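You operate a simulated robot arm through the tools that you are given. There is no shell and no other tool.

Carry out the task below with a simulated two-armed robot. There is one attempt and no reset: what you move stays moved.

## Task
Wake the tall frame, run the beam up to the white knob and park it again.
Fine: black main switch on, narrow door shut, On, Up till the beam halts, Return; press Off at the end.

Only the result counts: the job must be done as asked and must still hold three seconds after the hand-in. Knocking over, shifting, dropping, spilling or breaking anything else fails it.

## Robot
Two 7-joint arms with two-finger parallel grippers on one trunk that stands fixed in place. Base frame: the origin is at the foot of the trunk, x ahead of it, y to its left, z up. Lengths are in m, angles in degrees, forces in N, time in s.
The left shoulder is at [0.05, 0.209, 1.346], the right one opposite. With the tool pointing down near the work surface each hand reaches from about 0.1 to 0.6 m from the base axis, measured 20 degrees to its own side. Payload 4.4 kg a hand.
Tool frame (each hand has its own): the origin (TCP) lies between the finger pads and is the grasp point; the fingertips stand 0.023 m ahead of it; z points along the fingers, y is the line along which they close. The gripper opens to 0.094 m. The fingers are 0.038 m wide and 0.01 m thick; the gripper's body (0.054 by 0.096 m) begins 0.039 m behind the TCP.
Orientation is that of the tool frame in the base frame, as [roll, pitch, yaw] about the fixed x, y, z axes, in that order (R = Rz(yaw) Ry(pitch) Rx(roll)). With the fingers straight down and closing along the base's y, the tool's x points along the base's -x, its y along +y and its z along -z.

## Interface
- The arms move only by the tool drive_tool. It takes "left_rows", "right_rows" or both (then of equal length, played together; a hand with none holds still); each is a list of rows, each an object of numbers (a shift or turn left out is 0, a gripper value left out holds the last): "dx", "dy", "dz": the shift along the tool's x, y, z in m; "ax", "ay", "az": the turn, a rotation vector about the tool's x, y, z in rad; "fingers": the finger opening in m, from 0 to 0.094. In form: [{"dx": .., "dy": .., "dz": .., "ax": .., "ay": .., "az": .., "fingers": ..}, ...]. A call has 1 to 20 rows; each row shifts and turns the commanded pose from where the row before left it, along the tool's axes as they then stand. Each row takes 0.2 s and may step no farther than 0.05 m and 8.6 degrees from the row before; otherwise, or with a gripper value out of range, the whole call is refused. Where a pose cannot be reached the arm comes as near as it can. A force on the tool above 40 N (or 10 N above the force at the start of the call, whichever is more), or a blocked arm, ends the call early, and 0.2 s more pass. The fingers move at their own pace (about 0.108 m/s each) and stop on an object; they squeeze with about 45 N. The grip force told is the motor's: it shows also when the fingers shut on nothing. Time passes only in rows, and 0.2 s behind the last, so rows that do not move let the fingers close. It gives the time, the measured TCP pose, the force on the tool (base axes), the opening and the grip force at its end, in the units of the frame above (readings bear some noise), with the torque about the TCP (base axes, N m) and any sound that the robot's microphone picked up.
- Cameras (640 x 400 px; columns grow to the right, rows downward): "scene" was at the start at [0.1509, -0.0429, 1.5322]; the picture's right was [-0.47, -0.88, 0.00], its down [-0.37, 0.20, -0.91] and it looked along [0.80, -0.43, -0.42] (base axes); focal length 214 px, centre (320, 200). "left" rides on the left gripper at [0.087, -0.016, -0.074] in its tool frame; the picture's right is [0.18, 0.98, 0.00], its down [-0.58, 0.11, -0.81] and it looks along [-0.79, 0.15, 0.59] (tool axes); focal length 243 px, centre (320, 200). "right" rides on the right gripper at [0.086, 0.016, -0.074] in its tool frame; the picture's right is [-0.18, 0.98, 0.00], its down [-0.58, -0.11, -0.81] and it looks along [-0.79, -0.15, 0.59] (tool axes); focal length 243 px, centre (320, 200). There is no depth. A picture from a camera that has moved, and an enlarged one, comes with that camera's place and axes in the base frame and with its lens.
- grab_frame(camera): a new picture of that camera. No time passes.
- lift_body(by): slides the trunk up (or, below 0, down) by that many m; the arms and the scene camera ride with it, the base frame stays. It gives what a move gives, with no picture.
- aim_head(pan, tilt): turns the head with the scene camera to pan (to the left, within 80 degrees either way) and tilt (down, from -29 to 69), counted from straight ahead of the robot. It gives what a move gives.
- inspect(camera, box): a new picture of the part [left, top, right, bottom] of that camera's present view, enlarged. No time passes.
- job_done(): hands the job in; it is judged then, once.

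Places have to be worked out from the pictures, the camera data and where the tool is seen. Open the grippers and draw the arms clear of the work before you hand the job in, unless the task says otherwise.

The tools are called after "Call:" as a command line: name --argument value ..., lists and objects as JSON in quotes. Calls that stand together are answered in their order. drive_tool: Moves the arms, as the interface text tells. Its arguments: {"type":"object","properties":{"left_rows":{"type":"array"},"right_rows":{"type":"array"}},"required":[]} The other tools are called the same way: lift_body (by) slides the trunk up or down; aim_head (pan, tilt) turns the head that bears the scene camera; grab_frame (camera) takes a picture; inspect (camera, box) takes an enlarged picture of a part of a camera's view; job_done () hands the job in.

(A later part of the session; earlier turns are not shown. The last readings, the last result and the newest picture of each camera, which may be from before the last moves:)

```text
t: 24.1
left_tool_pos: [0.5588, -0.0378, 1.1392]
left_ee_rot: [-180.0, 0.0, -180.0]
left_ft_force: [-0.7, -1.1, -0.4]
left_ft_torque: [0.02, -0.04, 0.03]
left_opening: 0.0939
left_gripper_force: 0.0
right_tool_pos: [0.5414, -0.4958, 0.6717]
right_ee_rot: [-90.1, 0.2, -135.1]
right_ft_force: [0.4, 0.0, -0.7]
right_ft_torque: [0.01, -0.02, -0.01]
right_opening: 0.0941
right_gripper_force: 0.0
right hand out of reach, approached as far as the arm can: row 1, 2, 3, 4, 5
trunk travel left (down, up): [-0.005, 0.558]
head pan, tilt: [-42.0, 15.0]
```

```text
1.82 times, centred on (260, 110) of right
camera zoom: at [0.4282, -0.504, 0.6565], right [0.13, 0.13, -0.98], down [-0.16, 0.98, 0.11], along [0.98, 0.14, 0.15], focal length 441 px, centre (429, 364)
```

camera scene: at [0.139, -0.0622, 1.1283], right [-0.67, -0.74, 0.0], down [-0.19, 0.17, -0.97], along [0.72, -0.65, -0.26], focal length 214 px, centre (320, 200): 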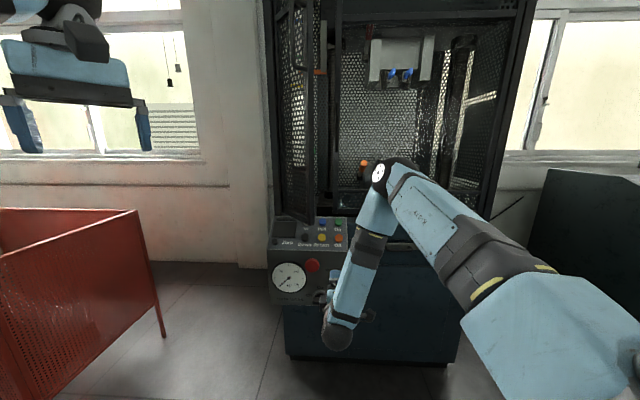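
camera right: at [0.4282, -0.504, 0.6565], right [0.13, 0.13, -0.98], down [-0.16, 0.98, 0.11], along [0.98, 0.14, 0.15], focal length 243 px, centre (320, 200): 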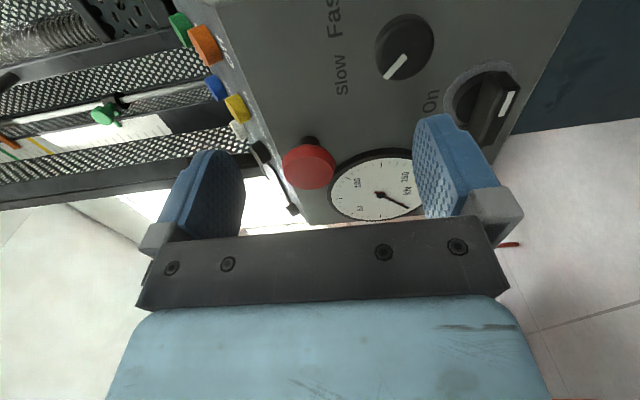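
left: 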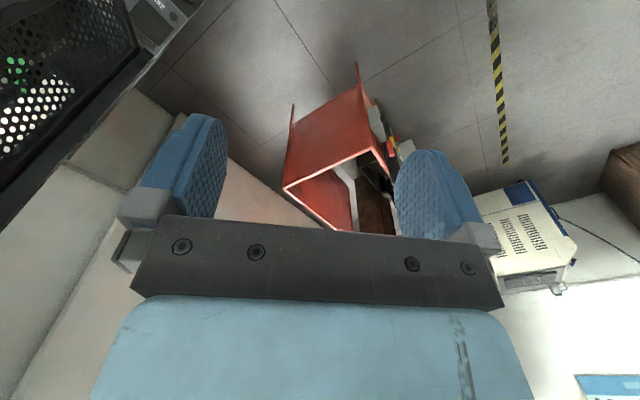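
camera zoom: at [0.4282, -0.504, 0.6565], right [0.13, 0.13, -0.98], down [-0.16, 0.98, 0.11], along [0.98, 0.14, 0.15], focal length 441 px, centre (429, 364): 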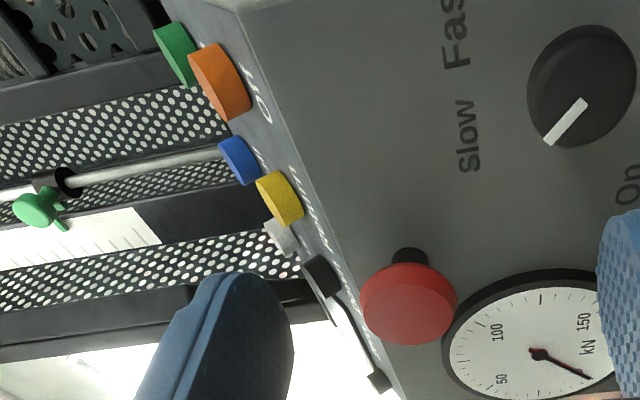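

The white line clearly points right and "On" is at the top, so a counter-clockwise quarter turn is the first guess. I back up and out, and roll the hand so that the fingers close vertically with y up.

Call:
drive_tool --right_rows '[{"dy": -0.043, "dz": -0.015}, {"dy": -0.043, "dz": -0.015}, {"dy": -0.043, "dz": -0.015}, {"az": 0.1496}, {"az": 0.1496}, {"az": 0.1496}, {"az": 0.1496}, {"az": 0.1496}, {"az": 0.1496}, {"az": 0.1496}, {"az": 0.1496}, {"az": 0.1496}, {"az": 0.1496}, {"az": 0.1496}, {"az": 0.1496}, {"az": 0.1496}, {"az": 0.1496}, {"az": 0.1496}, {"az": 0.1496}, {"az": 0.1496}]'

Call:
drive_tool --right_rows '[{"az": 0.1496}, {"az": 0.1496}, {"az": 0.1496}, {"az": 0.1496}, {"ay": 0.14}, {"ay": 0.14}, {"ay": 0.14}, {"ay": 0.14}, {"ay": 0.14}, {}]'

Call:
grab_frame --camera "scene"

Call:
grab_frame --camera "right"

```text
t: 28.3
left_tool_pos: [0.5597, -0.0379, 1.139]
left_ee_rot: [180.0, 0.0, -179.9]
left_ft_force: [-0.5, 0.3, -0.5]
left_ft_torque: [0.03, -0.01, -0.01]
left_opening: 0.0941
left_gripper_force: 0.0
right_tool_pos: [0.5126, -0.4638, 0.8035]
right_ee_rot: [90.0, 34.1, 45.1]
right_ft_force: [0.6, 1.0, 0.0]
right_ft_torque: [0.0, 0.0, -0.01]
right_opening: 0.0939
right_gripper_force: 0.2
trunk travel left (down, up): [-0.005, 0.558]
head pan, tilt: [-42.0, 15.0]
```

```text
t: 30.5
left_tool_pos: [0.5597, -0.0373, 1.139]
left_ee_rot: [180.0, 0.1, -180.0]
left_ft_force: [-0.3, 0.1, 0.7]
left_ft_torque: [0.01, -0.02, -0.01]
left_opening: 0.0938
left_gripper_force: 0.0
right_tool_pos: [0.5135, -0.4487, 0.8138]
right_ee_rot: [90.4, -0.1, 51.9]
right_ft_force: [0.1, -0.8, -0.1]
right_ft_torque: [-0.03, 0.02, -0.01]
right_opening: 0.094
right_gripper_force: 0.0
right hand out of reach, approached as far as the arm can: row 5, 6, 7, 8, 9
trunk travel left (down, up): [-0.005, 0.558]
head pan, tilt: [-42.0, 15.0]
```

```text
taken
camera scene: at [0.139, -0.0621, 1.1283], right [-0.67, -0.74, 0.0], down [-0.19, 0.17, -0.97], along [0.72, -0.65, -0.26], focal length 214 px, centre (320, 200)
```

scene: 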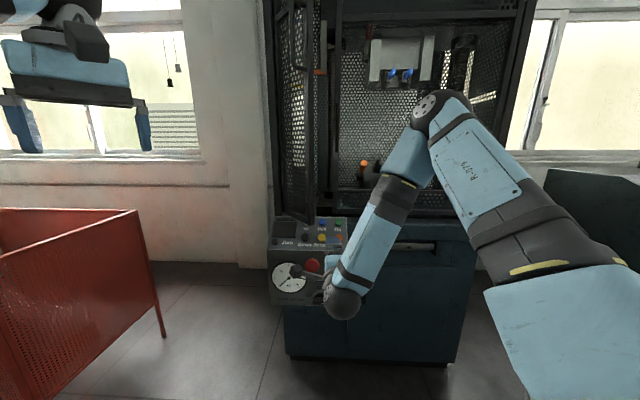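

```text
taken
camera right: at [0.5086, -0.3347, 0.8303], right [-0.11, -0.15, 0.98], down [-0.99, 0.04, -0.1], along [-0.03, -0.99, -0.15], focal length 243 px, centre (320, 200)
```

right: 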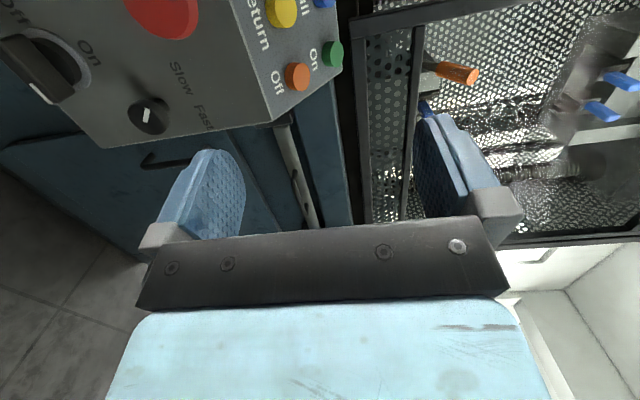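

Yaw toward the right is out of the wrist's range. I go back to the natural roll with the tool pitched 45° down, where the arm is comfortable, and plan to turn the bar by pushing its ends with closed fingers.

Call:
drive_tool --right_rows '[{"ay": -0.12}, {"az": -0.1496}, {"az": -0.1496}, {"az": -0.1496}, {"az": -0.1496}, {"az": -0.1496}, {"az": -0.1496}, {"az": -0.1496}, {"az": -0.1496}, {"az": -0.1496}, {"az": -0.1496}, {"az": -0.075}, {"ay": 0.15}, {"ay": 0.15}, {"ay": 0.15}, {"ay": 0.15}, {"ay": 0.15}, {"ay": 0.035, "fingers": 0.0}, {}, {}]'

Call:
grab_frame --camera "scene"

Call:
grab_frame --camera "right"

```text
t: 34.7
left_tool_pos: [0.5582, -0.0384, 1.1387]
left_ee_rot: [180.0, -0.1, -179.9]
left_ft_force: [0.7, -0.4, -0.7]
left_ft_torque: [0.0, 0.01, 0.01]
left_opening: 0.0942
left_gripper_force: 0.0
right_tool_pos: [0.5139, -0.4475, 0.8138]
right_ee_rot: [179.9, 44.4, 135.0]
right_ft_force: [0.1, 1.0, -0.4]
right_ft_torque: [0.0, 0.03, 0.02]
right_opening: 0.0001
right_gripper_force: 42.7
trunk travel left (down, up): [-0.005, 0.558]
head pan, tilt: [-42.0, 15.0]
```

```text
taken
camera scene: at [0.139, -0.0621, 1.1283], right [-0.67, -0.74, 0.0], down [-0.19, 0.17, -0.97], along [0.72, -0.65, -0.26], focal length 214 px, centre (320, 200)
```

scene: 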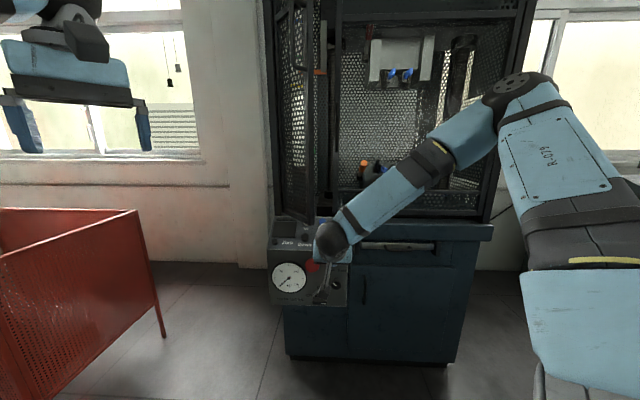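

```text
taken
camera right: at [0.4447, -0.3564, 0.806], right [0.79, 0.6, 0.13], down [-0.18, 0.03, 0.98], along [0.59, -0.8, 0.13], focal length 243 px, centre (320, 200)
```

right: 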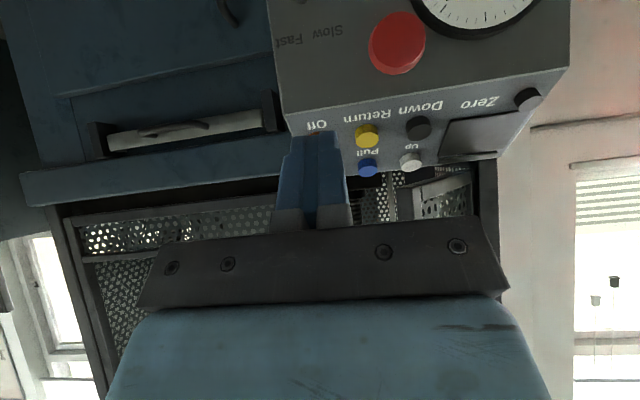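

The natural pitched pose is comfortable and gives a clear (upside-down) view of the panel. I lower the closed fingertips toward the switch, staying about 0.1 m off the panel face.

Call:
drive_tool --right_rows '[{"dx": 0.02424, "dy": 0.0132, "dz": 0.03616}, {"dx": 0.02424, "dy": 0.0132, "dz": 0.03616}, {"dx": 0.02424, "dy": 0.0132, "dz": 0.03616}, {"dx": 0.02424, "dy": 0.0132, "dz": 0.03616}, {"dx": 0.02424, "dy": 0.0132, "dz": 0.03616}, {}]'

Call:
grab_frame --camera "right"

Call:
grab_frame --camera "scene"

```text
t: 36.1
left_tool_pos: [0.5593, -0.0382, 1.1387]
left_ee_rot: [-180.0, 0.2, -179.9]
left_ft_force: [-0.1, -0.9, 0.2]
left_ft_torque: [0.0, 0.0, 0.02]
left_opening: 0.0941
left_gripper_force: 0.1
right_tool_pos: [0.5885, -0.4323, 0.5991]
right_ee_rot: [179.9, 44.6, 135.0]
right_ft_force: [-0.7, -0.2, -0.3]
right_ft_torque: [0.02, 0.01, 0.01]
right_opening: 0.0
right_gripper_force: 42.9
trunk travel left (down, up): [-0.005, 0.558]
head pan, tilt: [-42.0, 15.0]
```

```text
taken
camera right: at [0.5194, -0.3402, 0.591], right [0.79, 0.6, 0.13], down [-0.18, 0.03, 0.98], along [0.59, -0.8, 0.13], focal length 243 px, centre (320, 200)
```

right: 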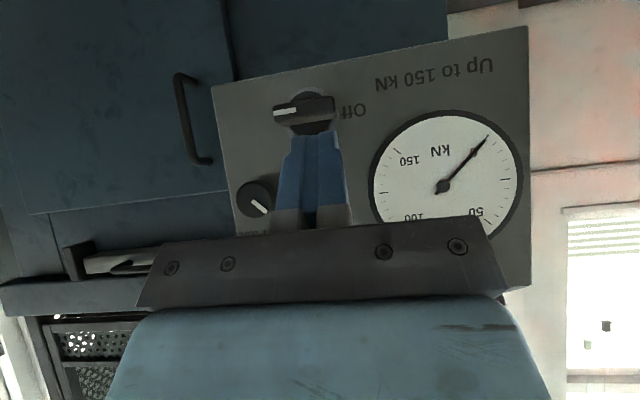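

```text
taken
camera scene: at [0.1389, -0.0619, 1.1284], right [-0.67, -0.74, 0.0], down [-0.19, 0.17, -0.97], along [0.72, -0.65, -0.26], focal length 214 px, centre (320, 200)
```

scene: 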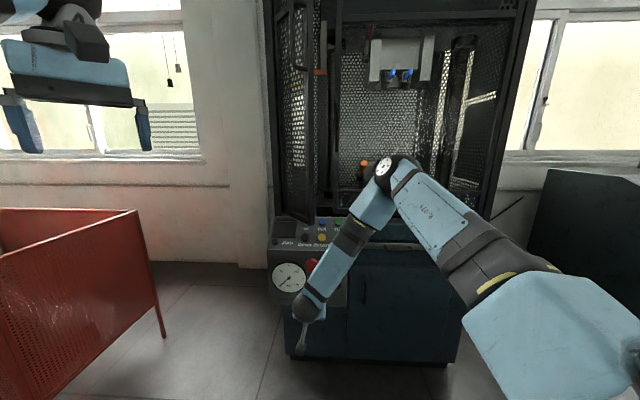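

Re-triangulating with this close view, the panel face is at about f = -0.86 (along the inward axis), and the switch axis at z ≈ 0.54, l ≈ 0.092, bar about 52 mm long. I flatten the pitch to about 30° and move to just above the bar's left end.

Call:
drive_tool --right_rows '[{"ay": -0.13}, {"ay": -0.125}, {}]'

```text
t: 36.9
left_tool_pos: [0.5597, -0.0378, 1.1392]
left_ee_rot: [-179.9, 0.1, -180.0]
left_ft_force: [-0.1, -0.3, 0.4]
left_ft_torque: [0.01, -0.02, 0.0]
left_opening: 0.0937
left_gripper_force: 0.1
right_tool_pos: [0.5838, -0.4405, 0.6191]
right_ee_rot: [179.8, 59.2, 135.0]
right_ft_force: [-0.4, -0.1, -0.3]
right_ft_torque: [0.0, -0.03, -0.02]
right_opening: 0.0
right_gripper_force: 42.1
right hand out of reach, approached as far as the arm can: row 1, 2
trunk travel left (down, up): [-0.005, 0.558]
head pan, tilt: [-42.0, 15.0]
```

Some reach is lost there, so I move inward along the panel normal, where the arm straightens, toward above the bar's left end.

Call:
drive_tool --right_rows '[{"dx": -0.014, "dy": 0.003, "dz": 0.0236}, {"dx": -0.006, "dy": 0.003, "dz": 0.018}, {"dx": 0.004, "dy": 0.003, "dz": 0.014}, {}]'

Call:
grab_frame --camera "right"

Call:
grab_frame --camera "scene"

```text
t: 37.9
left_tool_pos: [0.5592, -0.0379, 1.1394]
left_ee_rot: [179.9, 0.0, -179.8]
left_ft_force: [-0.2, 0.2, 0.2]
left_ft_torque: [0.01, -0.03, 0.01]
left_opening: 0.0938
left_gripper_force: 0.0
right_tool_pos: [0.6251, -0.4767, 0.616]
right_ee_rot: [179.8, 59.1, 134.9]
right_ft_force: [0.1, -0.3, 0.0]
right_ft_torque: [0.0, 0.0, 0.02]
right_opening: 0.0
right_gripper_force: 42.4
right hand out of reach, approached as far as the arm can: row 2, 3
trunk travel left (down, up): [-0.005, 0.558]
head pan, tilt: [-42.0, 15.0]
```

```text
taken
camera right: at [0.5593, -0.3894, 0.5807], right [0.76, 0.63, 0.16], down [-0.36, 0.2, 0.91], along [0.54, -0.75, 0.38], focal length 243 px, centre (320, 200)
```

right: 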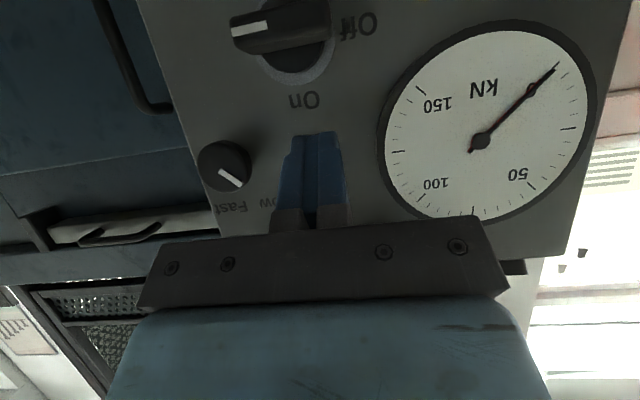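

```text
taken
camera scene: at [0.139, -0.0621, 1.1283], right [-0.67, -0.74, 0.0], down [-0.19, 0.17, -0.97], along [0.72, -0.65, -0.26], focal length 214 px, centre (320, 200)
```

scene: 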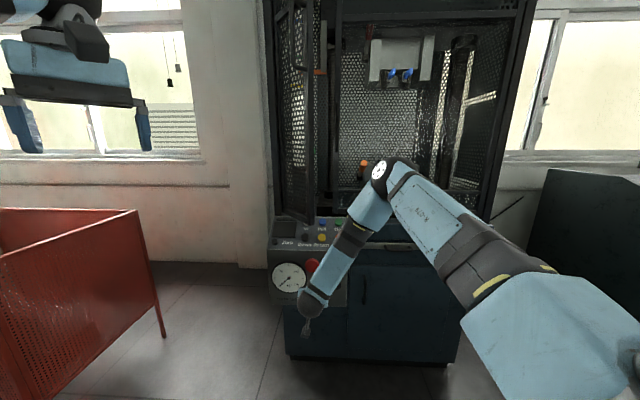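

At 30° pitch the arm bottoms out near z = 0.616, so I return to 45° pitch and then creep to just above the bar's left end.

Call:
drive_tool --right_rows '[{"ay": 0.13}, {"ay": 0.125}, {}]'

```text
t: 38.7
left_tool_pos: [0.5593, -0.0381, 1.1398]
left_ee_rot: [179.9, 0.0, -179.9]
left_ft_force: [0.4, 0.7, 0.0]
left_ft_torque: [0.04, -0.01, 0.0]
left_opening: 0.094
left_gripper_force: 0.1
right_tool_pos: [0.6246, -0.4788, 0.6169]
right_ee_rot: [179.9, 44.5, 134.9]
right_ft_force: [-0.5, 0.2, -0.1]
right_ft_torque: [-0.04, 0.03, -0.01]
right_opening: 0.0001
right_gripper_force: 42.4
trunk travel left (down, up): [-0.005, 0.558]
head pan, tilt: [-42.0, 15.0]
```

Call:
drive_tool --right_rows '[{"dx": -0.0065, "dy": 0.0035, "dz": 0.0183}, {"dx": -0.0065, "dy": 0.0035, "dz": 0.0183}, {}]'

Call:
grab_frame --camera "right"

Call:
inspect --camera "scene" --box '[265, 240, 365, 340]'

```text
t: 39.5
left_tool_pos: [0.5598, -0.0376, 1.1396]
left_ee_rot: [179.9, 0.0, -179.9]
left_ft_force: [0.0, -0.5, -1.1]
left_ft_torque: [0.05, 0.01, 0.02]
left_opening: 0.094
left_gripper_force: 0.1
right_tool_pos: [0.6563, -0.4974, 0.6002]
right_ee_rot: [179.9, 44.5, 135.0]
right_ft_force: [0.1, -0.2, -0.6]
right_ft_torque: [0.01, 0.04, -0.02]
right_opening: 0.0
right_gripper_force: 42.4
trunk travel left (down, up): [-0.005, 0.558]
head pan, tilt: [-42.0, 15.0]
```

```text
taken
camera right: at [0.5857, -0.4056, 0.5926], right [0.79, 0.6, 0.13], down [-0.18, 0.03, 0.98], along [0.59, -0.8, 0.13], focal length 243 px, centre (320, 200)
```

right: 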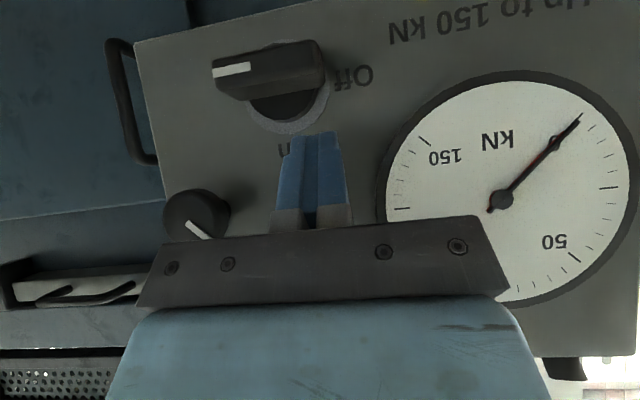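

```text
4.00 times, centred on (315, 290) of scene
camera zoom: at [0.139, -0.062, 1.1284], right [-0.67, -0.74, 0.0], down [-0.19, 0.17, -0.97], along [0.72, -0.65, -0.26], focal length 858 px, centre (340, -160)
```

zoom: 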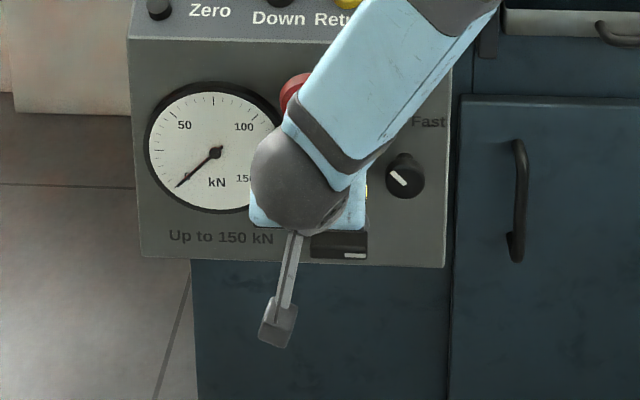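

The fingertip hovers just above and in front of the bar's left end. I zoom in for the exact bar edges before pressing.

Call:
inspect --camera "right" --box '[190, 20, 370, 150]'

```text
3.08 times, centred on (280, 85) of right
camera zoom: at [0.5857, -0.4056, 0.5926], right [0.79, 0.6, 0.13], down [-0.18, 0.03, 0.98], along [0.59, -0.8, 0.13], focal length 746 px, centre (443, 554)
```

zoom: 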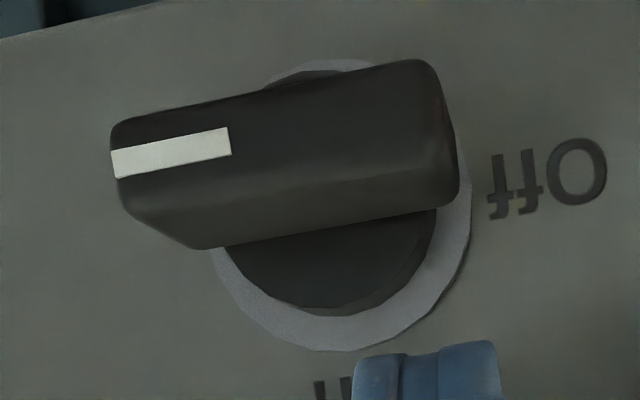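

The bar centre is at l ≈ 0.0935, z ≈ 0.545, and the finger's right side sits about 9 mm left of the axis, which is ideal. I ease inward 8 mm and press down in small steps on the left end, watching the force.

Call:
drive_tool --right_rows '[{"dx": -0.0057, "dz": 0.0056}, {"dx": 0.0035, "dz": 0.00355}, {"dx": 0.0035, "dz": 0.00355}, {"dx": 0.0035, "dz": 0.00355}, {"dx": 0.0028, "dz": 0.00285}, {}]'

Call:
inspect --camera "right" --box '[190, 20, 370, 150]'

```text
t: 40.9
left_tool_pos: [0.5583, -0.037, 1.1399]
left_ee_rot: [180.0, 0.0, -179.9]
left_ft_force: [-0.7, -0.6, -0.2]
left_ft_torque: [-0.01, -0.01, -0.01]
left_opening: 0.094
left_gripper_force: 0.1
right_tool_pos: [0.6517, -0.5064, 0.5923]
right_ee_rot: [-179.9, 44.5, 135.0]
right_ft_force: [0.2, 0.4, 0.1]
right_ft_torque: [0.03, 0.0, 0.04]
right_opening: 0.0001
right_gripper_force: 42.3
right hand out of reach, approached as far as the arm can: row 3, 4, 5
trunk travel left (down, up): [-0.005, 0.558]
head pan, tilt: [-42.0, 15.0]
```

```text
3.08 times, centred on (280, 85) of right
camera zoom: at [0.5829, -0.414, 0.5842], right [0.79, 0.6, 0.13], down [-0.18, 0.03, 0.98], along [0.59, -0.8, 0.13], focal length 746 px, centre (443, 554)
```

zoom: 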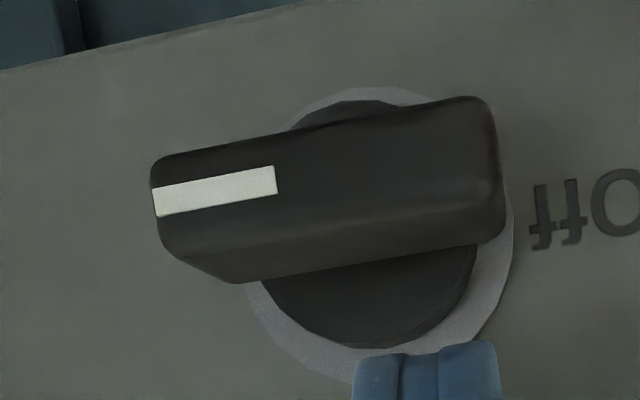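

The arm slid off to the right instead of going lower; it evidently reaches lower when the wrist is further right. I back up, yaw the tool 20° so the wrist comes from the right, and retry.

Call:
drive_tool --right_rows '[{"dx": -0.014, "dz": -0.014}, {"dx": -0.007, "dz": -0.007}, {"ax": -0.0818, "az": -0.0832}, {"ax": -0.0818, "az": -0.0832}, {"ax": -0.0818, "az": -0.0832}, {}]'

Call:
grab_frame --camera "scene"

```text
t: 42.3
left_tool_pos: [0.559, -0.0378, 1.1397]
left_ee_rot: [180.0, 0.0, -179.9]
left_ft_force: [-0.3, 0.3, -0.5]
left_ft_torque: [-0.01, 0.04, 0.01]
left_opening: 0.0938
left_gripper_force: 0.0
right_tool_pos: [0.6536, -0.5071, 0.6219]
right_ee_rot: [-179.9, 44.6, 155.0]
right_ft_force: [0.3, 0.7, -0.9]
right_ft_torque: [-0.04, 0.0, -0.01]
right_opening: 0.0002
right_gripper_force: 42.9
trunk travel left (down, up): [-0.005, 0.558]
head pan, tilt: [-42.0, 15.0]
```

```text
taken
camera scene: at [0.139, -0.0621, 1.1283], right [-0.67, -0.74, 0.0], down [-0.19, 0.17, -0.97], along [0.72, -0.65, -0.26], focal length 214 px, centre (320, 200)
```

scene: 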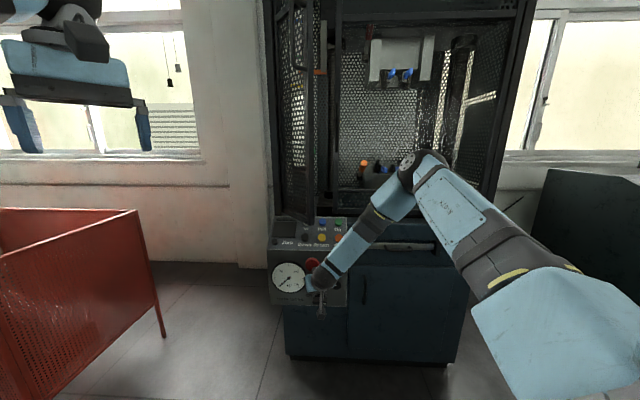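

Yaw succeeded. I shift 7 mm left and come down in small steps to just above the bar's left end.

Call:
drive_tool --right_rows '[{"dx": -0.0018, "dy": 0.007, "dz": 0.0018}, {"dx": 0.0056, "dz": 0.0057}, {"dx": 0.0056, "dz": 0.0057}, {"dx": 0.0056, "dz": 0.0057}, {"dx": 0.0056, "dz": 0.0057}, {}]'

Call:
inspect --camera "right" --box '[190, 0, 430, 150]'

```text
t: 43.7
left_tool_pos: [0.5596, -0.0369, 1.1392]
left_ee_rot: [180.0, 0.0, -179.9]
left_ft_force: [0.1, 0.1, 0.6]
left_ft_torque: [-0.02, -0.02, 0.03]
left_opening: 0.0942
left_gripper_force: 0.1
right_tool_pos: [0.6594, -0.5006, 0.5904]
right_ee_rot: [180.0, 44.6, 155.0]
right_ft_force: [-0.1, 0.1, 0.1]
right_ft_torque: [0.06, -0.02, 0.0]
right_opening: 0.0001
right_gripper_force: 42.4
trunk travel left (down, up): [-0.005, 0.558]
head pan, tilt: [-42.0, 15.0]
```

```text
2.67 times, centred on (310, 75) of right
camera zoom: at [0.5617, -0.4379, 0.5825], right [0.53, 0.84, 0.13], down [-0.18, -0.04, 0.98], along [0.83, -0.55, 0.13], focal length 647 px, centre (347, 533)
```

zoom: 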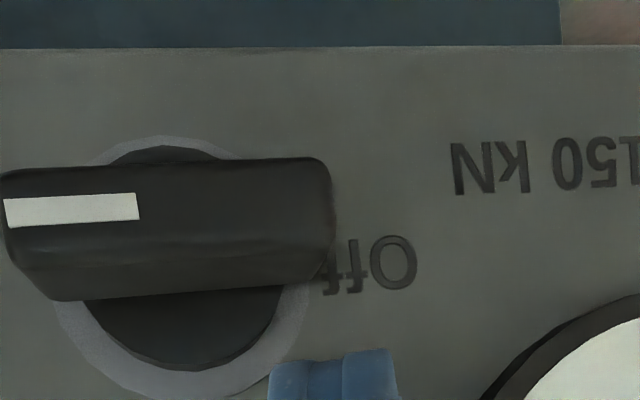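

The tip is now about 1 cm above the bar's left end with no reach trouble. I shift 3 mm right and press down in small steps.

Call:
drive_tool --right_rows '[{"dx": 0.0007, "dy": -0.0028, "dz": -0.0007}, {"dx": 0.0035, "dz": 0.00356}, {"dx": 0.0035, "dz": 0.00356}, {"dx": 0.0028, "dz": 0.00285}, {"dx": 0.0028, "dz": 0.00285}, {}]'

Call:
inspect --camera "right" --box '[190, 0, 430, 150]'

```text
t: 45.1
left_tool_pos: [0.5582, -0.0374, 1.1388]
left_ee_rot: [-179.8, 0.1, -179.9]
left_ft_force: [0.5, -0.7, 0.6]
left_ft_torque: [0.0, 0.0, 0.02]
left_opening: 0.0942
left_gripper_force: 0.1
right_tool_pos: [0.6554, -0.5039, 0.576]
right_ee_rot: [-179.9, 44.6, 154.9]
right_ft_force: [2.0, 1.7, 5.3]
right_ft_torque: [0.0, -0.07, -0.03]
right_opening: 0.0
right_gripper_force: 42.6
right hand out of reach, approached as far as the arm can: row 5
trunk travel left (down, up): [-0.005, 0.558]
head pan, tilt: [-42.0, 15.0]
```

```text
2.67 times, centred on (310, 75) of right
camera zoom: at [0.5583, -0.4416, 0.5682], right [0.53, 0.84, 0.13], down [-0.18, -0.03, 0.98], along [0.83, -0.55, 0.14], focal length 647 px, centre (347, 533)
```

zoom: 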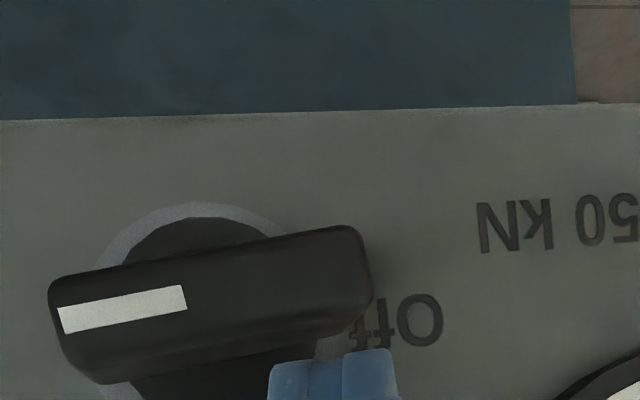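

The handle started turning counter-clockwise with only ~5 N, so the direction is right. Reach is the limit again, so I lift slightly, yaw a further 12° and pitch a bit steeper, then continue pressing.

Call:
drive_tool --right_rows '[{"dx": -0.0049, "dz": -0.005}, {"ax": -0.0737, "az": -0.0748}, {"ax": -0.0737, "az": -0.0748}, {"ay": 0.1}, {}]'

Call:
inspect --camera "right" --box '[190, 0, 430, 150]'

```text
t: 46.3
left_tool_pos: [0.5592, -0.0377, 1.1395]
left_ee_rot: [180.0, 0.1, -179.9]
left_ft_force: [-0.7, 0.4, -0.1]
left_ft_torque: [-0.03, 0.02, -0.01]
left_opening: 0.0939
left_gripper_force: 0.1
right_tool_pos: [0.6565, -0.5038, 0.5813]
right_ee_rot: [179.9, 38.9, 167.0]
right_ft_force: [-0.7, -1.1, -0.3]
right_ft_torque: [-0.01, 0.03, 0.03]
right_opening: 0.0
right_gripper_force: 42.1
trunk travel left (down, up): [-0.005, 0.558]
head pan, tilt: [-42.0, 15.0]
```

```text
2.67 times, centred on (310, 75) of right
camera zoom: at [0.5471, -0.4629, 0.5852], right [0.36, 0.93, 0.12], down [-0.07, -0.09, 0.99], along [0.93, -0.37, 0.04], focal length 647 px, centre (347, 533)
```

zoom: 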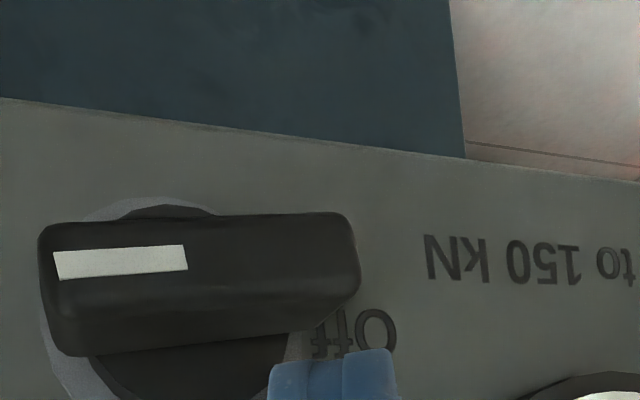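

The bar holds its new angle. I move 4 mm further in and press down further in small steps.

Call:
drive_tool --right_rows '[{"dx": -0.0026, "dy": -0.0021, "dz": 0.0021}, {"dx": 0.0031, "dz": 0.0039}, {"dx": 0.0031, "dz": 0.0039}, {"dx": 0.0031, "dz": 0.0039}, {"dx": 0.0031, "dz": 0.0039}, {}]'

Call:
inspect --camera "right" --box '[190, 0, 430, 150]'

```text
t: 47.7
left_tool_pos: [0.5595, -0.0381, 1.1386]
left_ee_rot: [-179.9, 0.0, -179.9]
left_ft_force: [-0.6, -0.3, 0.4]
left_ft_torque: [-0.01, -0.01, 0.0]
left_opening: 0.0941
left_gripper_force: 0.0
right_tool_pos: [0.6586, -0.5047, 0.568]
right_ee_rot: [-180.0, 39.0, 167.1]
right_ft_force: [27.2, 9.5, 4.8]
right_ft_torque: [0.22, -0.77, 0.23]
right_opening: 0.0
right_gripper_force: 42.4
right hand out of reach, approached as far as the arm can: row 5
trunk travel left (down, up): [-0.005, 0.558]
head pan, tilt: [-42.0, 15.0]
```

```text
2.67 times, centred on (310, 75) of right
camera zoom: at [0.5512, -0.4641, 0.5713], right [0.36, 0.93, 0.12], down [-0.08, -0.09, 0.99], along [0.93, -0.36, 0.04], focal length 647 px, centre (347, 533)
```

zoom: 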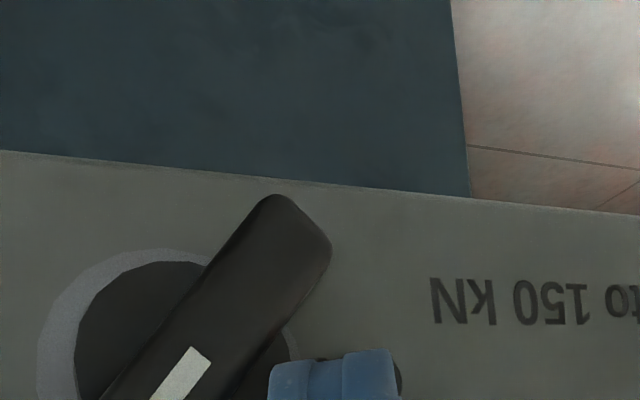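

The bar has swung to roughly 55°. I keep pushing slightly right and down to swing it toward vertical.

Call:
drive_tool --right_rows '[{"dx": 0.0018, "dy": -0.0012, "dz": 0.0011}, {"dx": 0.0018, "dy": -0.0012, "dz": 0.0011}, {"dx": 0.0018, "dy": -0.0012, "dz": 0.0011}, {}]'

Call:
grab_frame --camera "right"

```text
t: 48.1
left_tool_pos: [0.5575, -0.0374, 1.1393]
left_ee_rot: [179.8, 0.2, -180.0]
left_ft_force: [-0.7, -0.1, 0.4]
left_ft_torque: [0.01, 0.0, 0.01]
left_opening: 0.0941
left_gripper_force: 0.0
right_tool_pos: [0.6582, -0.504, 0.5686]
right_ee_rot: [179.9, 39.2, 167.2]
right_ft_force: [3.0, 2.1, -0.3]
right_ft_torque: [0.06, -0.02, 0.01]
right_opening: 0.0
right_gripper_force: 42.2
right hand out of reach, approached as far as the arm can: row 2
trunk travel left (down, up): [-0.005, 0.558]
head pan, tilt: [-42.0, 15.0]
stopped in row 2 (right hand): the force on the tool passed its limit at 43 N (the readings are from after the stop); the commanded pose is now the measured one
```

```text
taken
camera right: at [0.5505, -0.4645, 0.5714], right [0.36, 0.93, 0.12], down [-0.08, -0.09, 0.99], along [0.93, -0.36, 0.04], focal length 243 px, centre (320, 200)
```

right: 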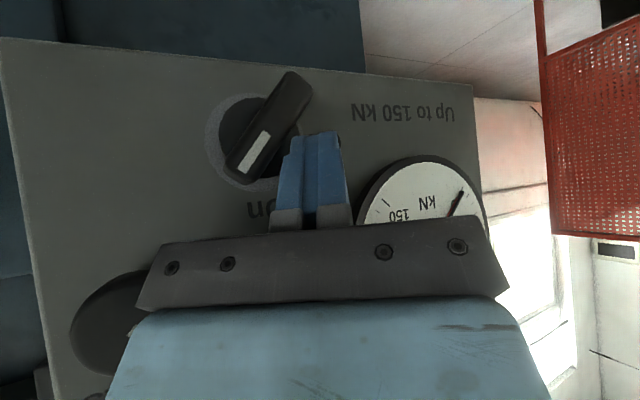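

The bar sits at about 55–60°, its line pointing toward "On". To finish, I will straddle it and close the jaws with level closing direction, which squares the bar to vertical: I lift off, re-aim the heading and open the fingers.

Call:
drive_tool --right_rows '[{"dx": -0.0126, "dz": -0.0156}, {"dx": -0.0126, "dz": -0.0156}, {"dx": -0.0126, "dz": -0.0156, "fingers": 0.06}, {"ax": 0.0809, "az": 0.0992}, {"ax": 0.0809, "az": 0.0992}, {"ax": 0.0809, "az": 0.0992}, {}]'

Call:
grab_frame --camera "right"

```text
t: 49.0
left_tool_pos: [0.5588, -0.0367, 1.1407]
left_ee_rot: [-179.9, 0.1, -179.9]
left_ft_force: [-0.1, 0.1, 1.0]
left_ft_torque: [-0.07, -0.02, -0.02]
left_opening: 0.0938
left_gripper_force: 0.0
right_tool_pos: [0.6509, -0.5052, 0.6183]
right_ee_rot: [180.0, 38.1, 166.7]
right_ft_force: [-7.6, 0.5, -7.3]
right_ft_torque: [0.07, -0.33, -0.05]
right_opening: 0.0602
right_gripper_force: 0.1
trunk travel left (down, up): [-0.005, 0.558]
head pan, tilt: [-42.0, 15.0]
stopped in row 4 (right hand): the force on the tool passed its limit at 44 N (the readings are from after the stop); the commanded pose is now the measured one
```

```text
taken
camera right: at [0.5433, -0.4639, 0.6237], right [0.36, 0.92, 0.12], down [-0.06, -0.1, 0.99], along [0.93, -0.37, 0.02], focal length 243 px, centre (320, 200)
```

right: 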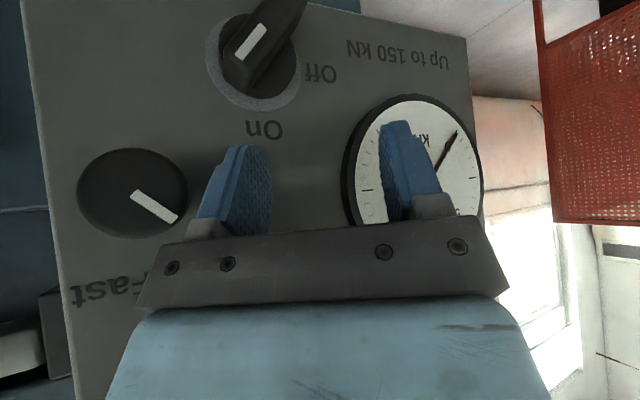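

Something was touched on the way up (44 N). I check with the scene camera what is close to the hand, particularly the red stop button.

Call:
inspect --camera "scene" --box '[260, 210, 380, 330]'

Call:
grab_frame --camera "scene"

Call:
grab_frame --camera "left"

```text
3.33 times, centred on (320, 270) of scene
camera zoom: at [0.1384, -0.0618, 1.1286], right [-0.67, -0.74, 0.0], down [-0.19, 0.17, -0.97], along [0.72, -0.65, -0.26], focal length 715 px, centre (320, -33)
```

zoom: 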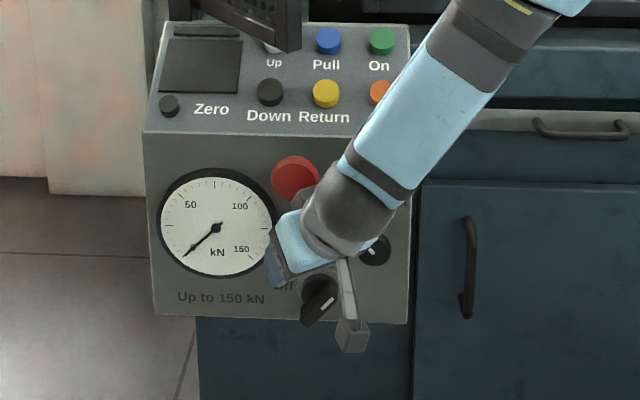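

```text
taken
camera scene: at [0.1384, -0.0618, 1.1286], right [-0.67, -0.74, 0.0], down [-0.19, 0.17, -0.97], along [0.72, -0.65, -0.26], focal length 214 px, centre (320, 200)
```

scene: 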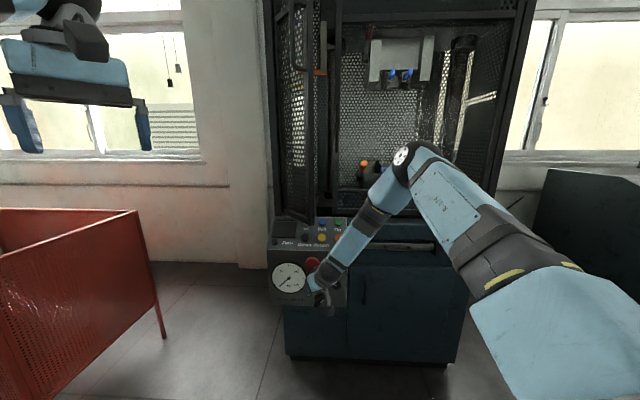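

```text
taken
camera left: at [0.4717, -0.0538, 1.2148], right [-0.19, 0.98, 0.0], down [0.58, 0.11, 0.81], along [0.79, 0.15, -0.59], focal length 243 px, centre (320, 200)
```

left: 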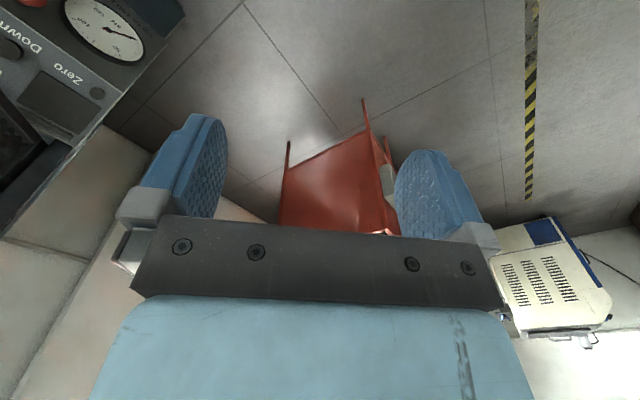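

Call:
inspect --camera "scene" --box '[270, 210, 366, 310]'

Call:
inspect --camera "scene" --box '[296, 250, 328, 280]'

```text
4.00 times, centred on (318, 260) of scene
camera zoom: at [0.1384, -0.0618, 1.1286], right [-0.67, -0.74, 0.0], down [-0.19, 0.17, -0.97], along [0.72, -0.65, -0.26], focal length 858 px, centre (328, -40)
```

zoom: 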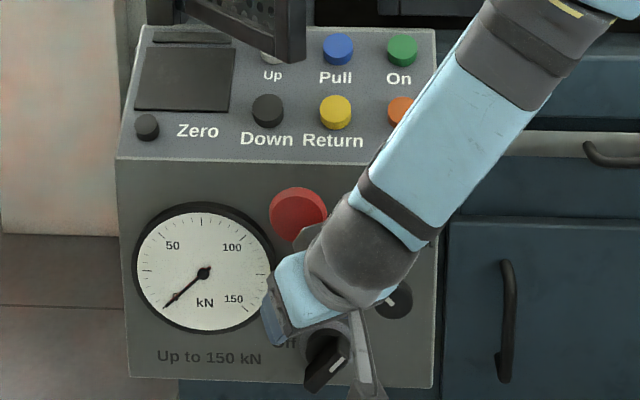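

```text
13.33 times, centred on (312, 265) of scene
camera zoom: at [0.1384, -0.0618, 1.1286], right [-0.67, -0.74, 0.0], down [-0.19, 0.17, -0.97], along [0.72, -0.65, -0.26], focal length 2860 px, centre (427, -667)
```

zoom: 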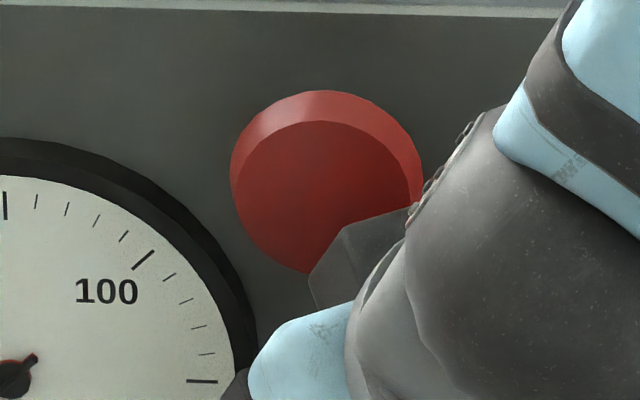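

The gripper body seems to have touched the red stop button, and the cap looks a few pixels further in. I back straight out from the panel to release the contact and check the button.

Call:
drive_tool --right_rows '[{"dx": 0.0164, "dy": 0.0105, "dz": -0.0065}, {"dx": 0.0134, "dy": 0.0105, "dz": -0.0105}, {"dx": 0.0134, "dy": 0.0105, "dz": -0.0105}, {"dx": 0.0134, "dy": 0.0105, "dz": -0.0105}, {}]'

Call:
inspect --camera "scene" --box '[270, 210, 366, 310]'

Call:
grab_frame --camera "right"

```text
t: 50.2
left_tool_pos: [0.5596, -0.0387, 1.1385]
left_ee_rot: [180.0, 0.0, -179.9]
left_ft_force: [-0.7, -0.6, -0.1]
left_ft_torque: [0.03, 0.0, -0.02]
left_opening: 0.0941
left_gripper_force: 0.0
right_tool_pos: [0.5965, -0.4493, 0.6143]
right_ee_rot: [179.8, 38.2, 166.8]
right_ft_force: [-0.3, -0.4, 0.0]
right_ft_torque: [-0.01, 0.0, 0.0]
right_opening: 0.0601
right_gripper_force: 0.0
trunk travel left (down, up): [-0.005, 0.558]
head pan, tilt: [-42.0, 15.0]
```

```text
4.00 times, centred on (318, 260) of scene
camera zoom: at [0.139, -0.0621, 1.1283], right [-0.67, -0.74, 0.0], down [-0.19, 0.17, -0.97], along [0.72, -0.65, -0.26], focal length 858 px, centre (328, -40)
```

zoom: 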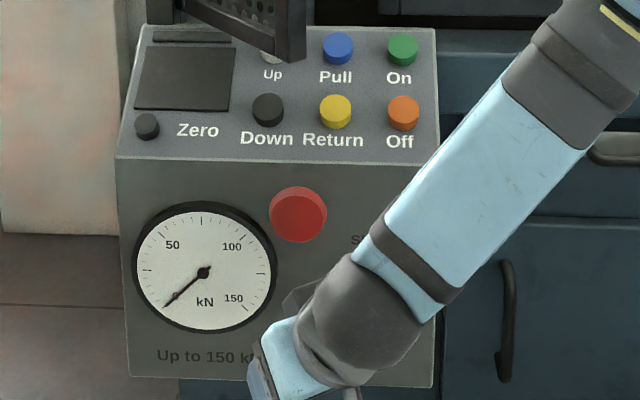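

```text
taken
camera right: at [0.488, -0.4068, 0.6196], right [0.36, 0.92, 0.12], down [-0.07, -0.1, 0.99], along [0.93, -0.37, 0.03], focal length 243 px, centre (320, 200)
```

right: 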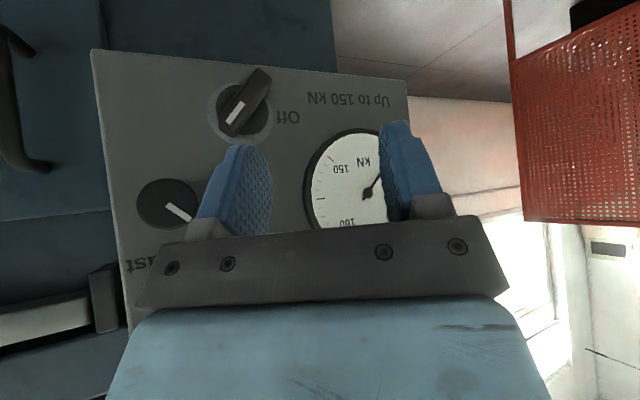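

Call:
inspect --camera "scene" --box '[290, 245, 338, 275]'

Call:
inspect --camera "right" --box '[80, 40, 420, 240]'

```text
13.33 times, centred on (314, 260) of scene
camera zoom: at [0.139, -0.0621, 1.1283], right [-0.67, -0.74, 0.0], down [-0.19, 0.17, -0.97], along [0.72, -0.65, -0.26], focal length 2860 px, centre (400, -600)
```

zoom: 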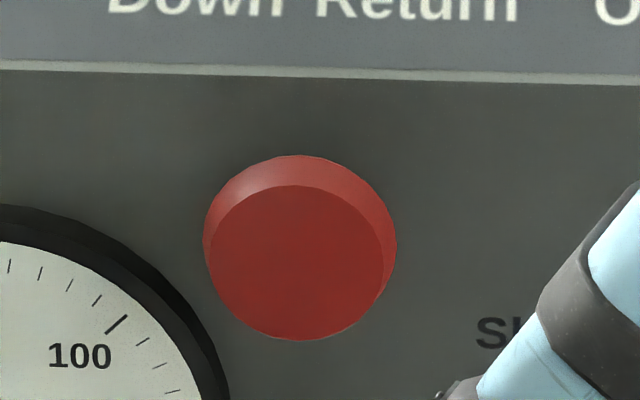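

```text
1.88 times, centred on (250, 140) of right
camera zoom: at [0.488, -0.4068, 0.6196], right [0.36, 0.92, 0.12], down [-0.07, -0.1, 0.99], along [0.93, -0.37, 0.03], focal length 457 px, centre (452, 313)
```

zoom: 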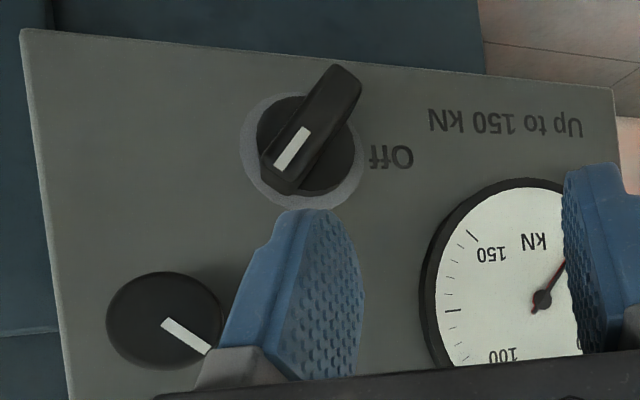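

The red button is indeed latched in; I'll have to reset it later. First I finish the main switch: I re-aim the hand (heading about -40°, pitch 47°) away from the panel.

Call:
drive_tool --right_rows '[{"ax": 0.0716, "az": 0.0914}, {"ax": 0.0716, "az": 0.0914}, {"ax": 0.0716, "az": 0.0914}, {"ax": 0.0716, "az": 0.0914}, {"ay": -0.05}, {}]'

Call:
grab_frame --camera "right"

```text
t: 51.6
left_tool_pos: [0.5598, -0.0365, 1.1384]
left_ee_rot: [-180.0, -0.1, -180.0]
left_ft_force: [0.0, 0.0, -0.3]
left_ft_torque: [0.01, 0.0, 0.0]
left_opening: 0.0942
left_gripper_force: 0.0
right_tool_pos: [0.5963, -0.4497, 0.6146]
right_ee_rot: [179.7, 40.9, 140.1]
right_ft_force: [0.2, 0.2, -0.7]
right_ft_torque: [0.02, -0.03, 0.01]
right_opening: 0.06
right_gripper_force: 0.0
trunk travel left (down, up): [-0.005, 0.558]
head pan, tilt: [-42.0, 15.0]
```

```text
taken
camera right: at [0.5183, -0.3636, 0.6138], right [0.73, 0.67, 0.12], down [-0.14, -0.03, 0.99], along [0.66, -0.74, 0.07], focal length 243 px, centre (320, 200)
```

right: 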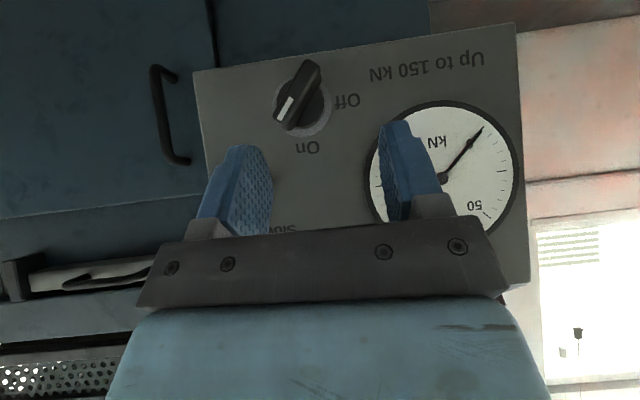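

Now I bring the open jaws toward a straddle of the tilted bar, keeping clear of the red button (retreat will be straight outward afterwards).

Call:
drive_tool --right_rows '[{"dx": 0.001, "dy": -0.008, "dz": 0.022}, {"dx": -0.009, "dy": -0.007, "dz": 0.018}, {"dx": -0.0135, "dy": -0.0025, "dz": 0.0125}, {}]'

Call:
grab_frame --camera "right"

```text
t: 52.6
left_tool_pos: [0.5587, -0.0388, 1.1389]
left_ee_rot: [-180.0, 0.1, -180.0]
left_ft_force: [0.5, -0.2, 0.1]
left_ft_torque: [0.02, -0.01, 0.0]
left_opening: 0.0941
left_gripper_force: 0.1
right_tool_pos: [0.625, -0.495, 0.5886]
right_ee_rot: [179.7, 40.9, 140.2]
right_ft_force: [0.2, 0.2, -0.3]
right_ft_torque: [-0.03, -0.03, 0.02]
right_opening: 0.0602
right_gripper_force: 0.1
trunk travel left (down, up): [-0.005, 0.558]
head pan, tilt: [-42.0, 15.0]
```

```text
taken
camera right: at [0.5461, -0.4102, 0.5889], right [0.73, 0.67, 0.12], down [-0.14, -0.03, 0.99], along [0.66, -0.74, 0.07], focal length 243 px, centre (320, 200)
```

right: 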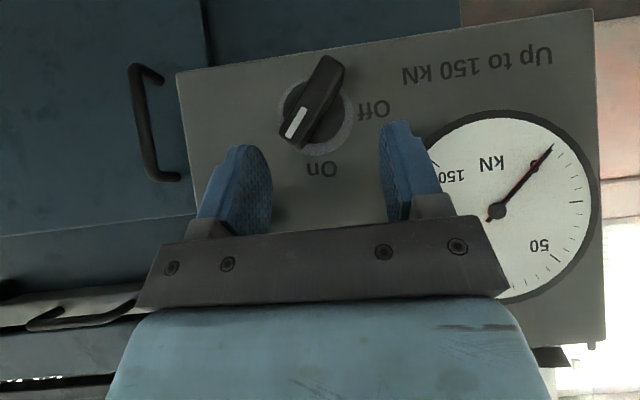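

The jaws are centred on the switch axis. I go slightly lower and inward to straddle the bar.

Call:
drive_tool --right_rows '[{"dx": 0.0098, "dz": 0.0113}, {"dx": -0.0113, "dy": -0.0013, "dz": 0.0098}, {"dx": -0.0113, "dy": -0.0013, "dz": 0.0098}, {}]'

Call:
grab_frame --camera "right"

```text
t: 53.6
left_tool_pos: [0.5597, -0.0378, 1.1397]
left_ee_rot: [-179.9, 0.0, -179.9]
left_ft_force: [-0.2, 0.0, 0.5]
left_ft_torque: [0.0, 0.01, -0.02]
left_opening: 0.0942
left_gripper_force: 0.1
right_tool_pos: [0.6447, -0.5159, 0.5755]
right_ee_rot: [179.7, 41.0, 140.2]
right_ft_force: [0.7, -0.7, 0.6]
right_ft_torque: [0.0, 0.04, 0.01]
right_opening: 0.06
right_gripper_force: 0.0
trunk travel left (down, up): [-0.005, 0.558]
head pan, tilt: [-42.0, 15.0]
```

```text
taken
camera right: at [0.5668, -0.4316, 0.5743], right [0.73, 0.67, 0.12], down [-0.14, -0.03, 0.99], along [0.66, -0.74, 0.07], focal length 243 px, centre (320, 200)
```

right: 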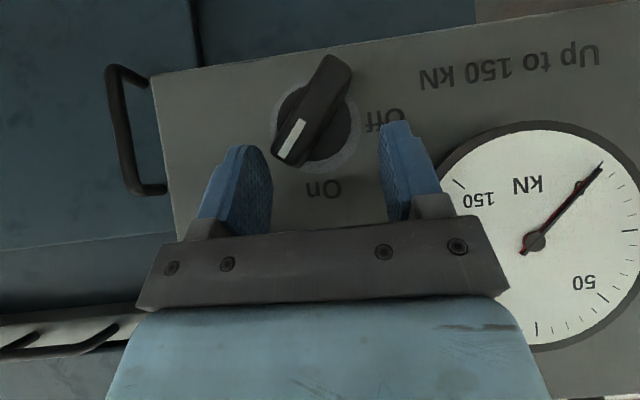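

Call:
drive_tool --right_rows '[{"dx": 0.0052, "dz": 0.006}, {"dx": 0.0026, "dz": 0.003}, {}]'

Call:
inspect --camera "right" --box '[190, 20, 430, 220]'

```text
t: 54.4
left_tool_pos: [0.5585, -0.0383, 1.1383]
left_ee_rot: [-180.0, 0.0, -179.8]
left_ft_force: [-0.4, -0.4, 0.5]
left_ft_torque: [-0.01, 0.02, 0.04]
left_opening: 0.094
left_gripper_force: 0.0
right_tool_pos: [0.6388, -0.5177, 0.5717]
right_ee_rot: [179.7, 41.0, 140.2]
right_ft_force: [-0.4, 0.5, 0.5]
right_ft_torque: [-0.01, -0.02, -0.04]
right_opening: 0.0599
right_gripper_force: 0.1
right hand out of reach, approached as far as the arm can: row 1, 2
trunk travel left (down, up): [-0.005, 0.558]
head pan, tilt: [-42.0, 15.0]
```

```text
2.00 times, centred on (310, 120) of right
camera zoom: at [0.5619, -0.4327, 0.5716], right [0.73, 0.67, 0.12], down [-0.14, -0.03, 0.99], along [0.66, -0.74, 0.07], focal length 485 px, centre (340, 360)
```

zoom: 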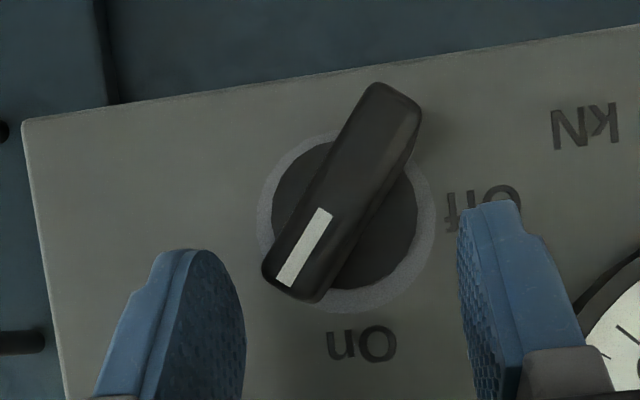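

The open jaws straddle the upper half of the bar, well centred. I close them gradually to square it to vertical.

Call:
drive_tool --right_rows '[{"fingers": 0.04}, {"fingers": 0.03}, {"fingers": 0.022}, {"fingers": 0.015}, {"fingers": 0.0}, {}, {}]'

Call:
inspect --camera "right" --box '[190, 20, 430, 220]'

```text
t: 56.0
left_tool_pos: [0.5592, -0.0371, 1.1395]
left_ee_rot: [-179.9, 0.0, -179.9]
left_ft_force: [0.3, -0.6, -0.2]
left_ft_torque: [-0.01, -0.02, -0.01]
left_opening: 0.0939
left_gripper_force: 0.0
right_tool_pos: [0.6404, -0.5158, 0.5722]
right_ee_rot: [179.6, 41.0, 140.1]
right_ft_force: [14.3, 15.6, 0.6]
right_ft_torque: [0.83, -0.24, -0.82]
right_opening: 0.0181
right_gripper_force: 44.8
trunk travel left (down, up): [-0.005, 0.558]
head pan, tilt: [-42.0, 15.0]
```

```text
2.00 times, centred on (310, 120) of right
camera zoom: at [0.5628, -0.4312, 0.5722], right [0.73, 0.67, 0.13], down [-0.14, -0.03, 0.99], along [0.67, -0.74, 0.07], focal length 485 px, centre (340, 360)
```

zoom: 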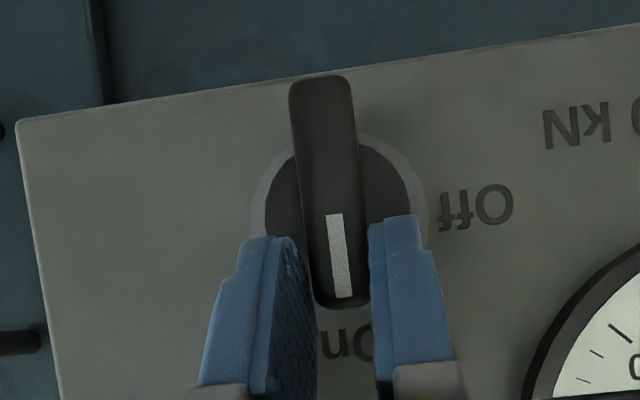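

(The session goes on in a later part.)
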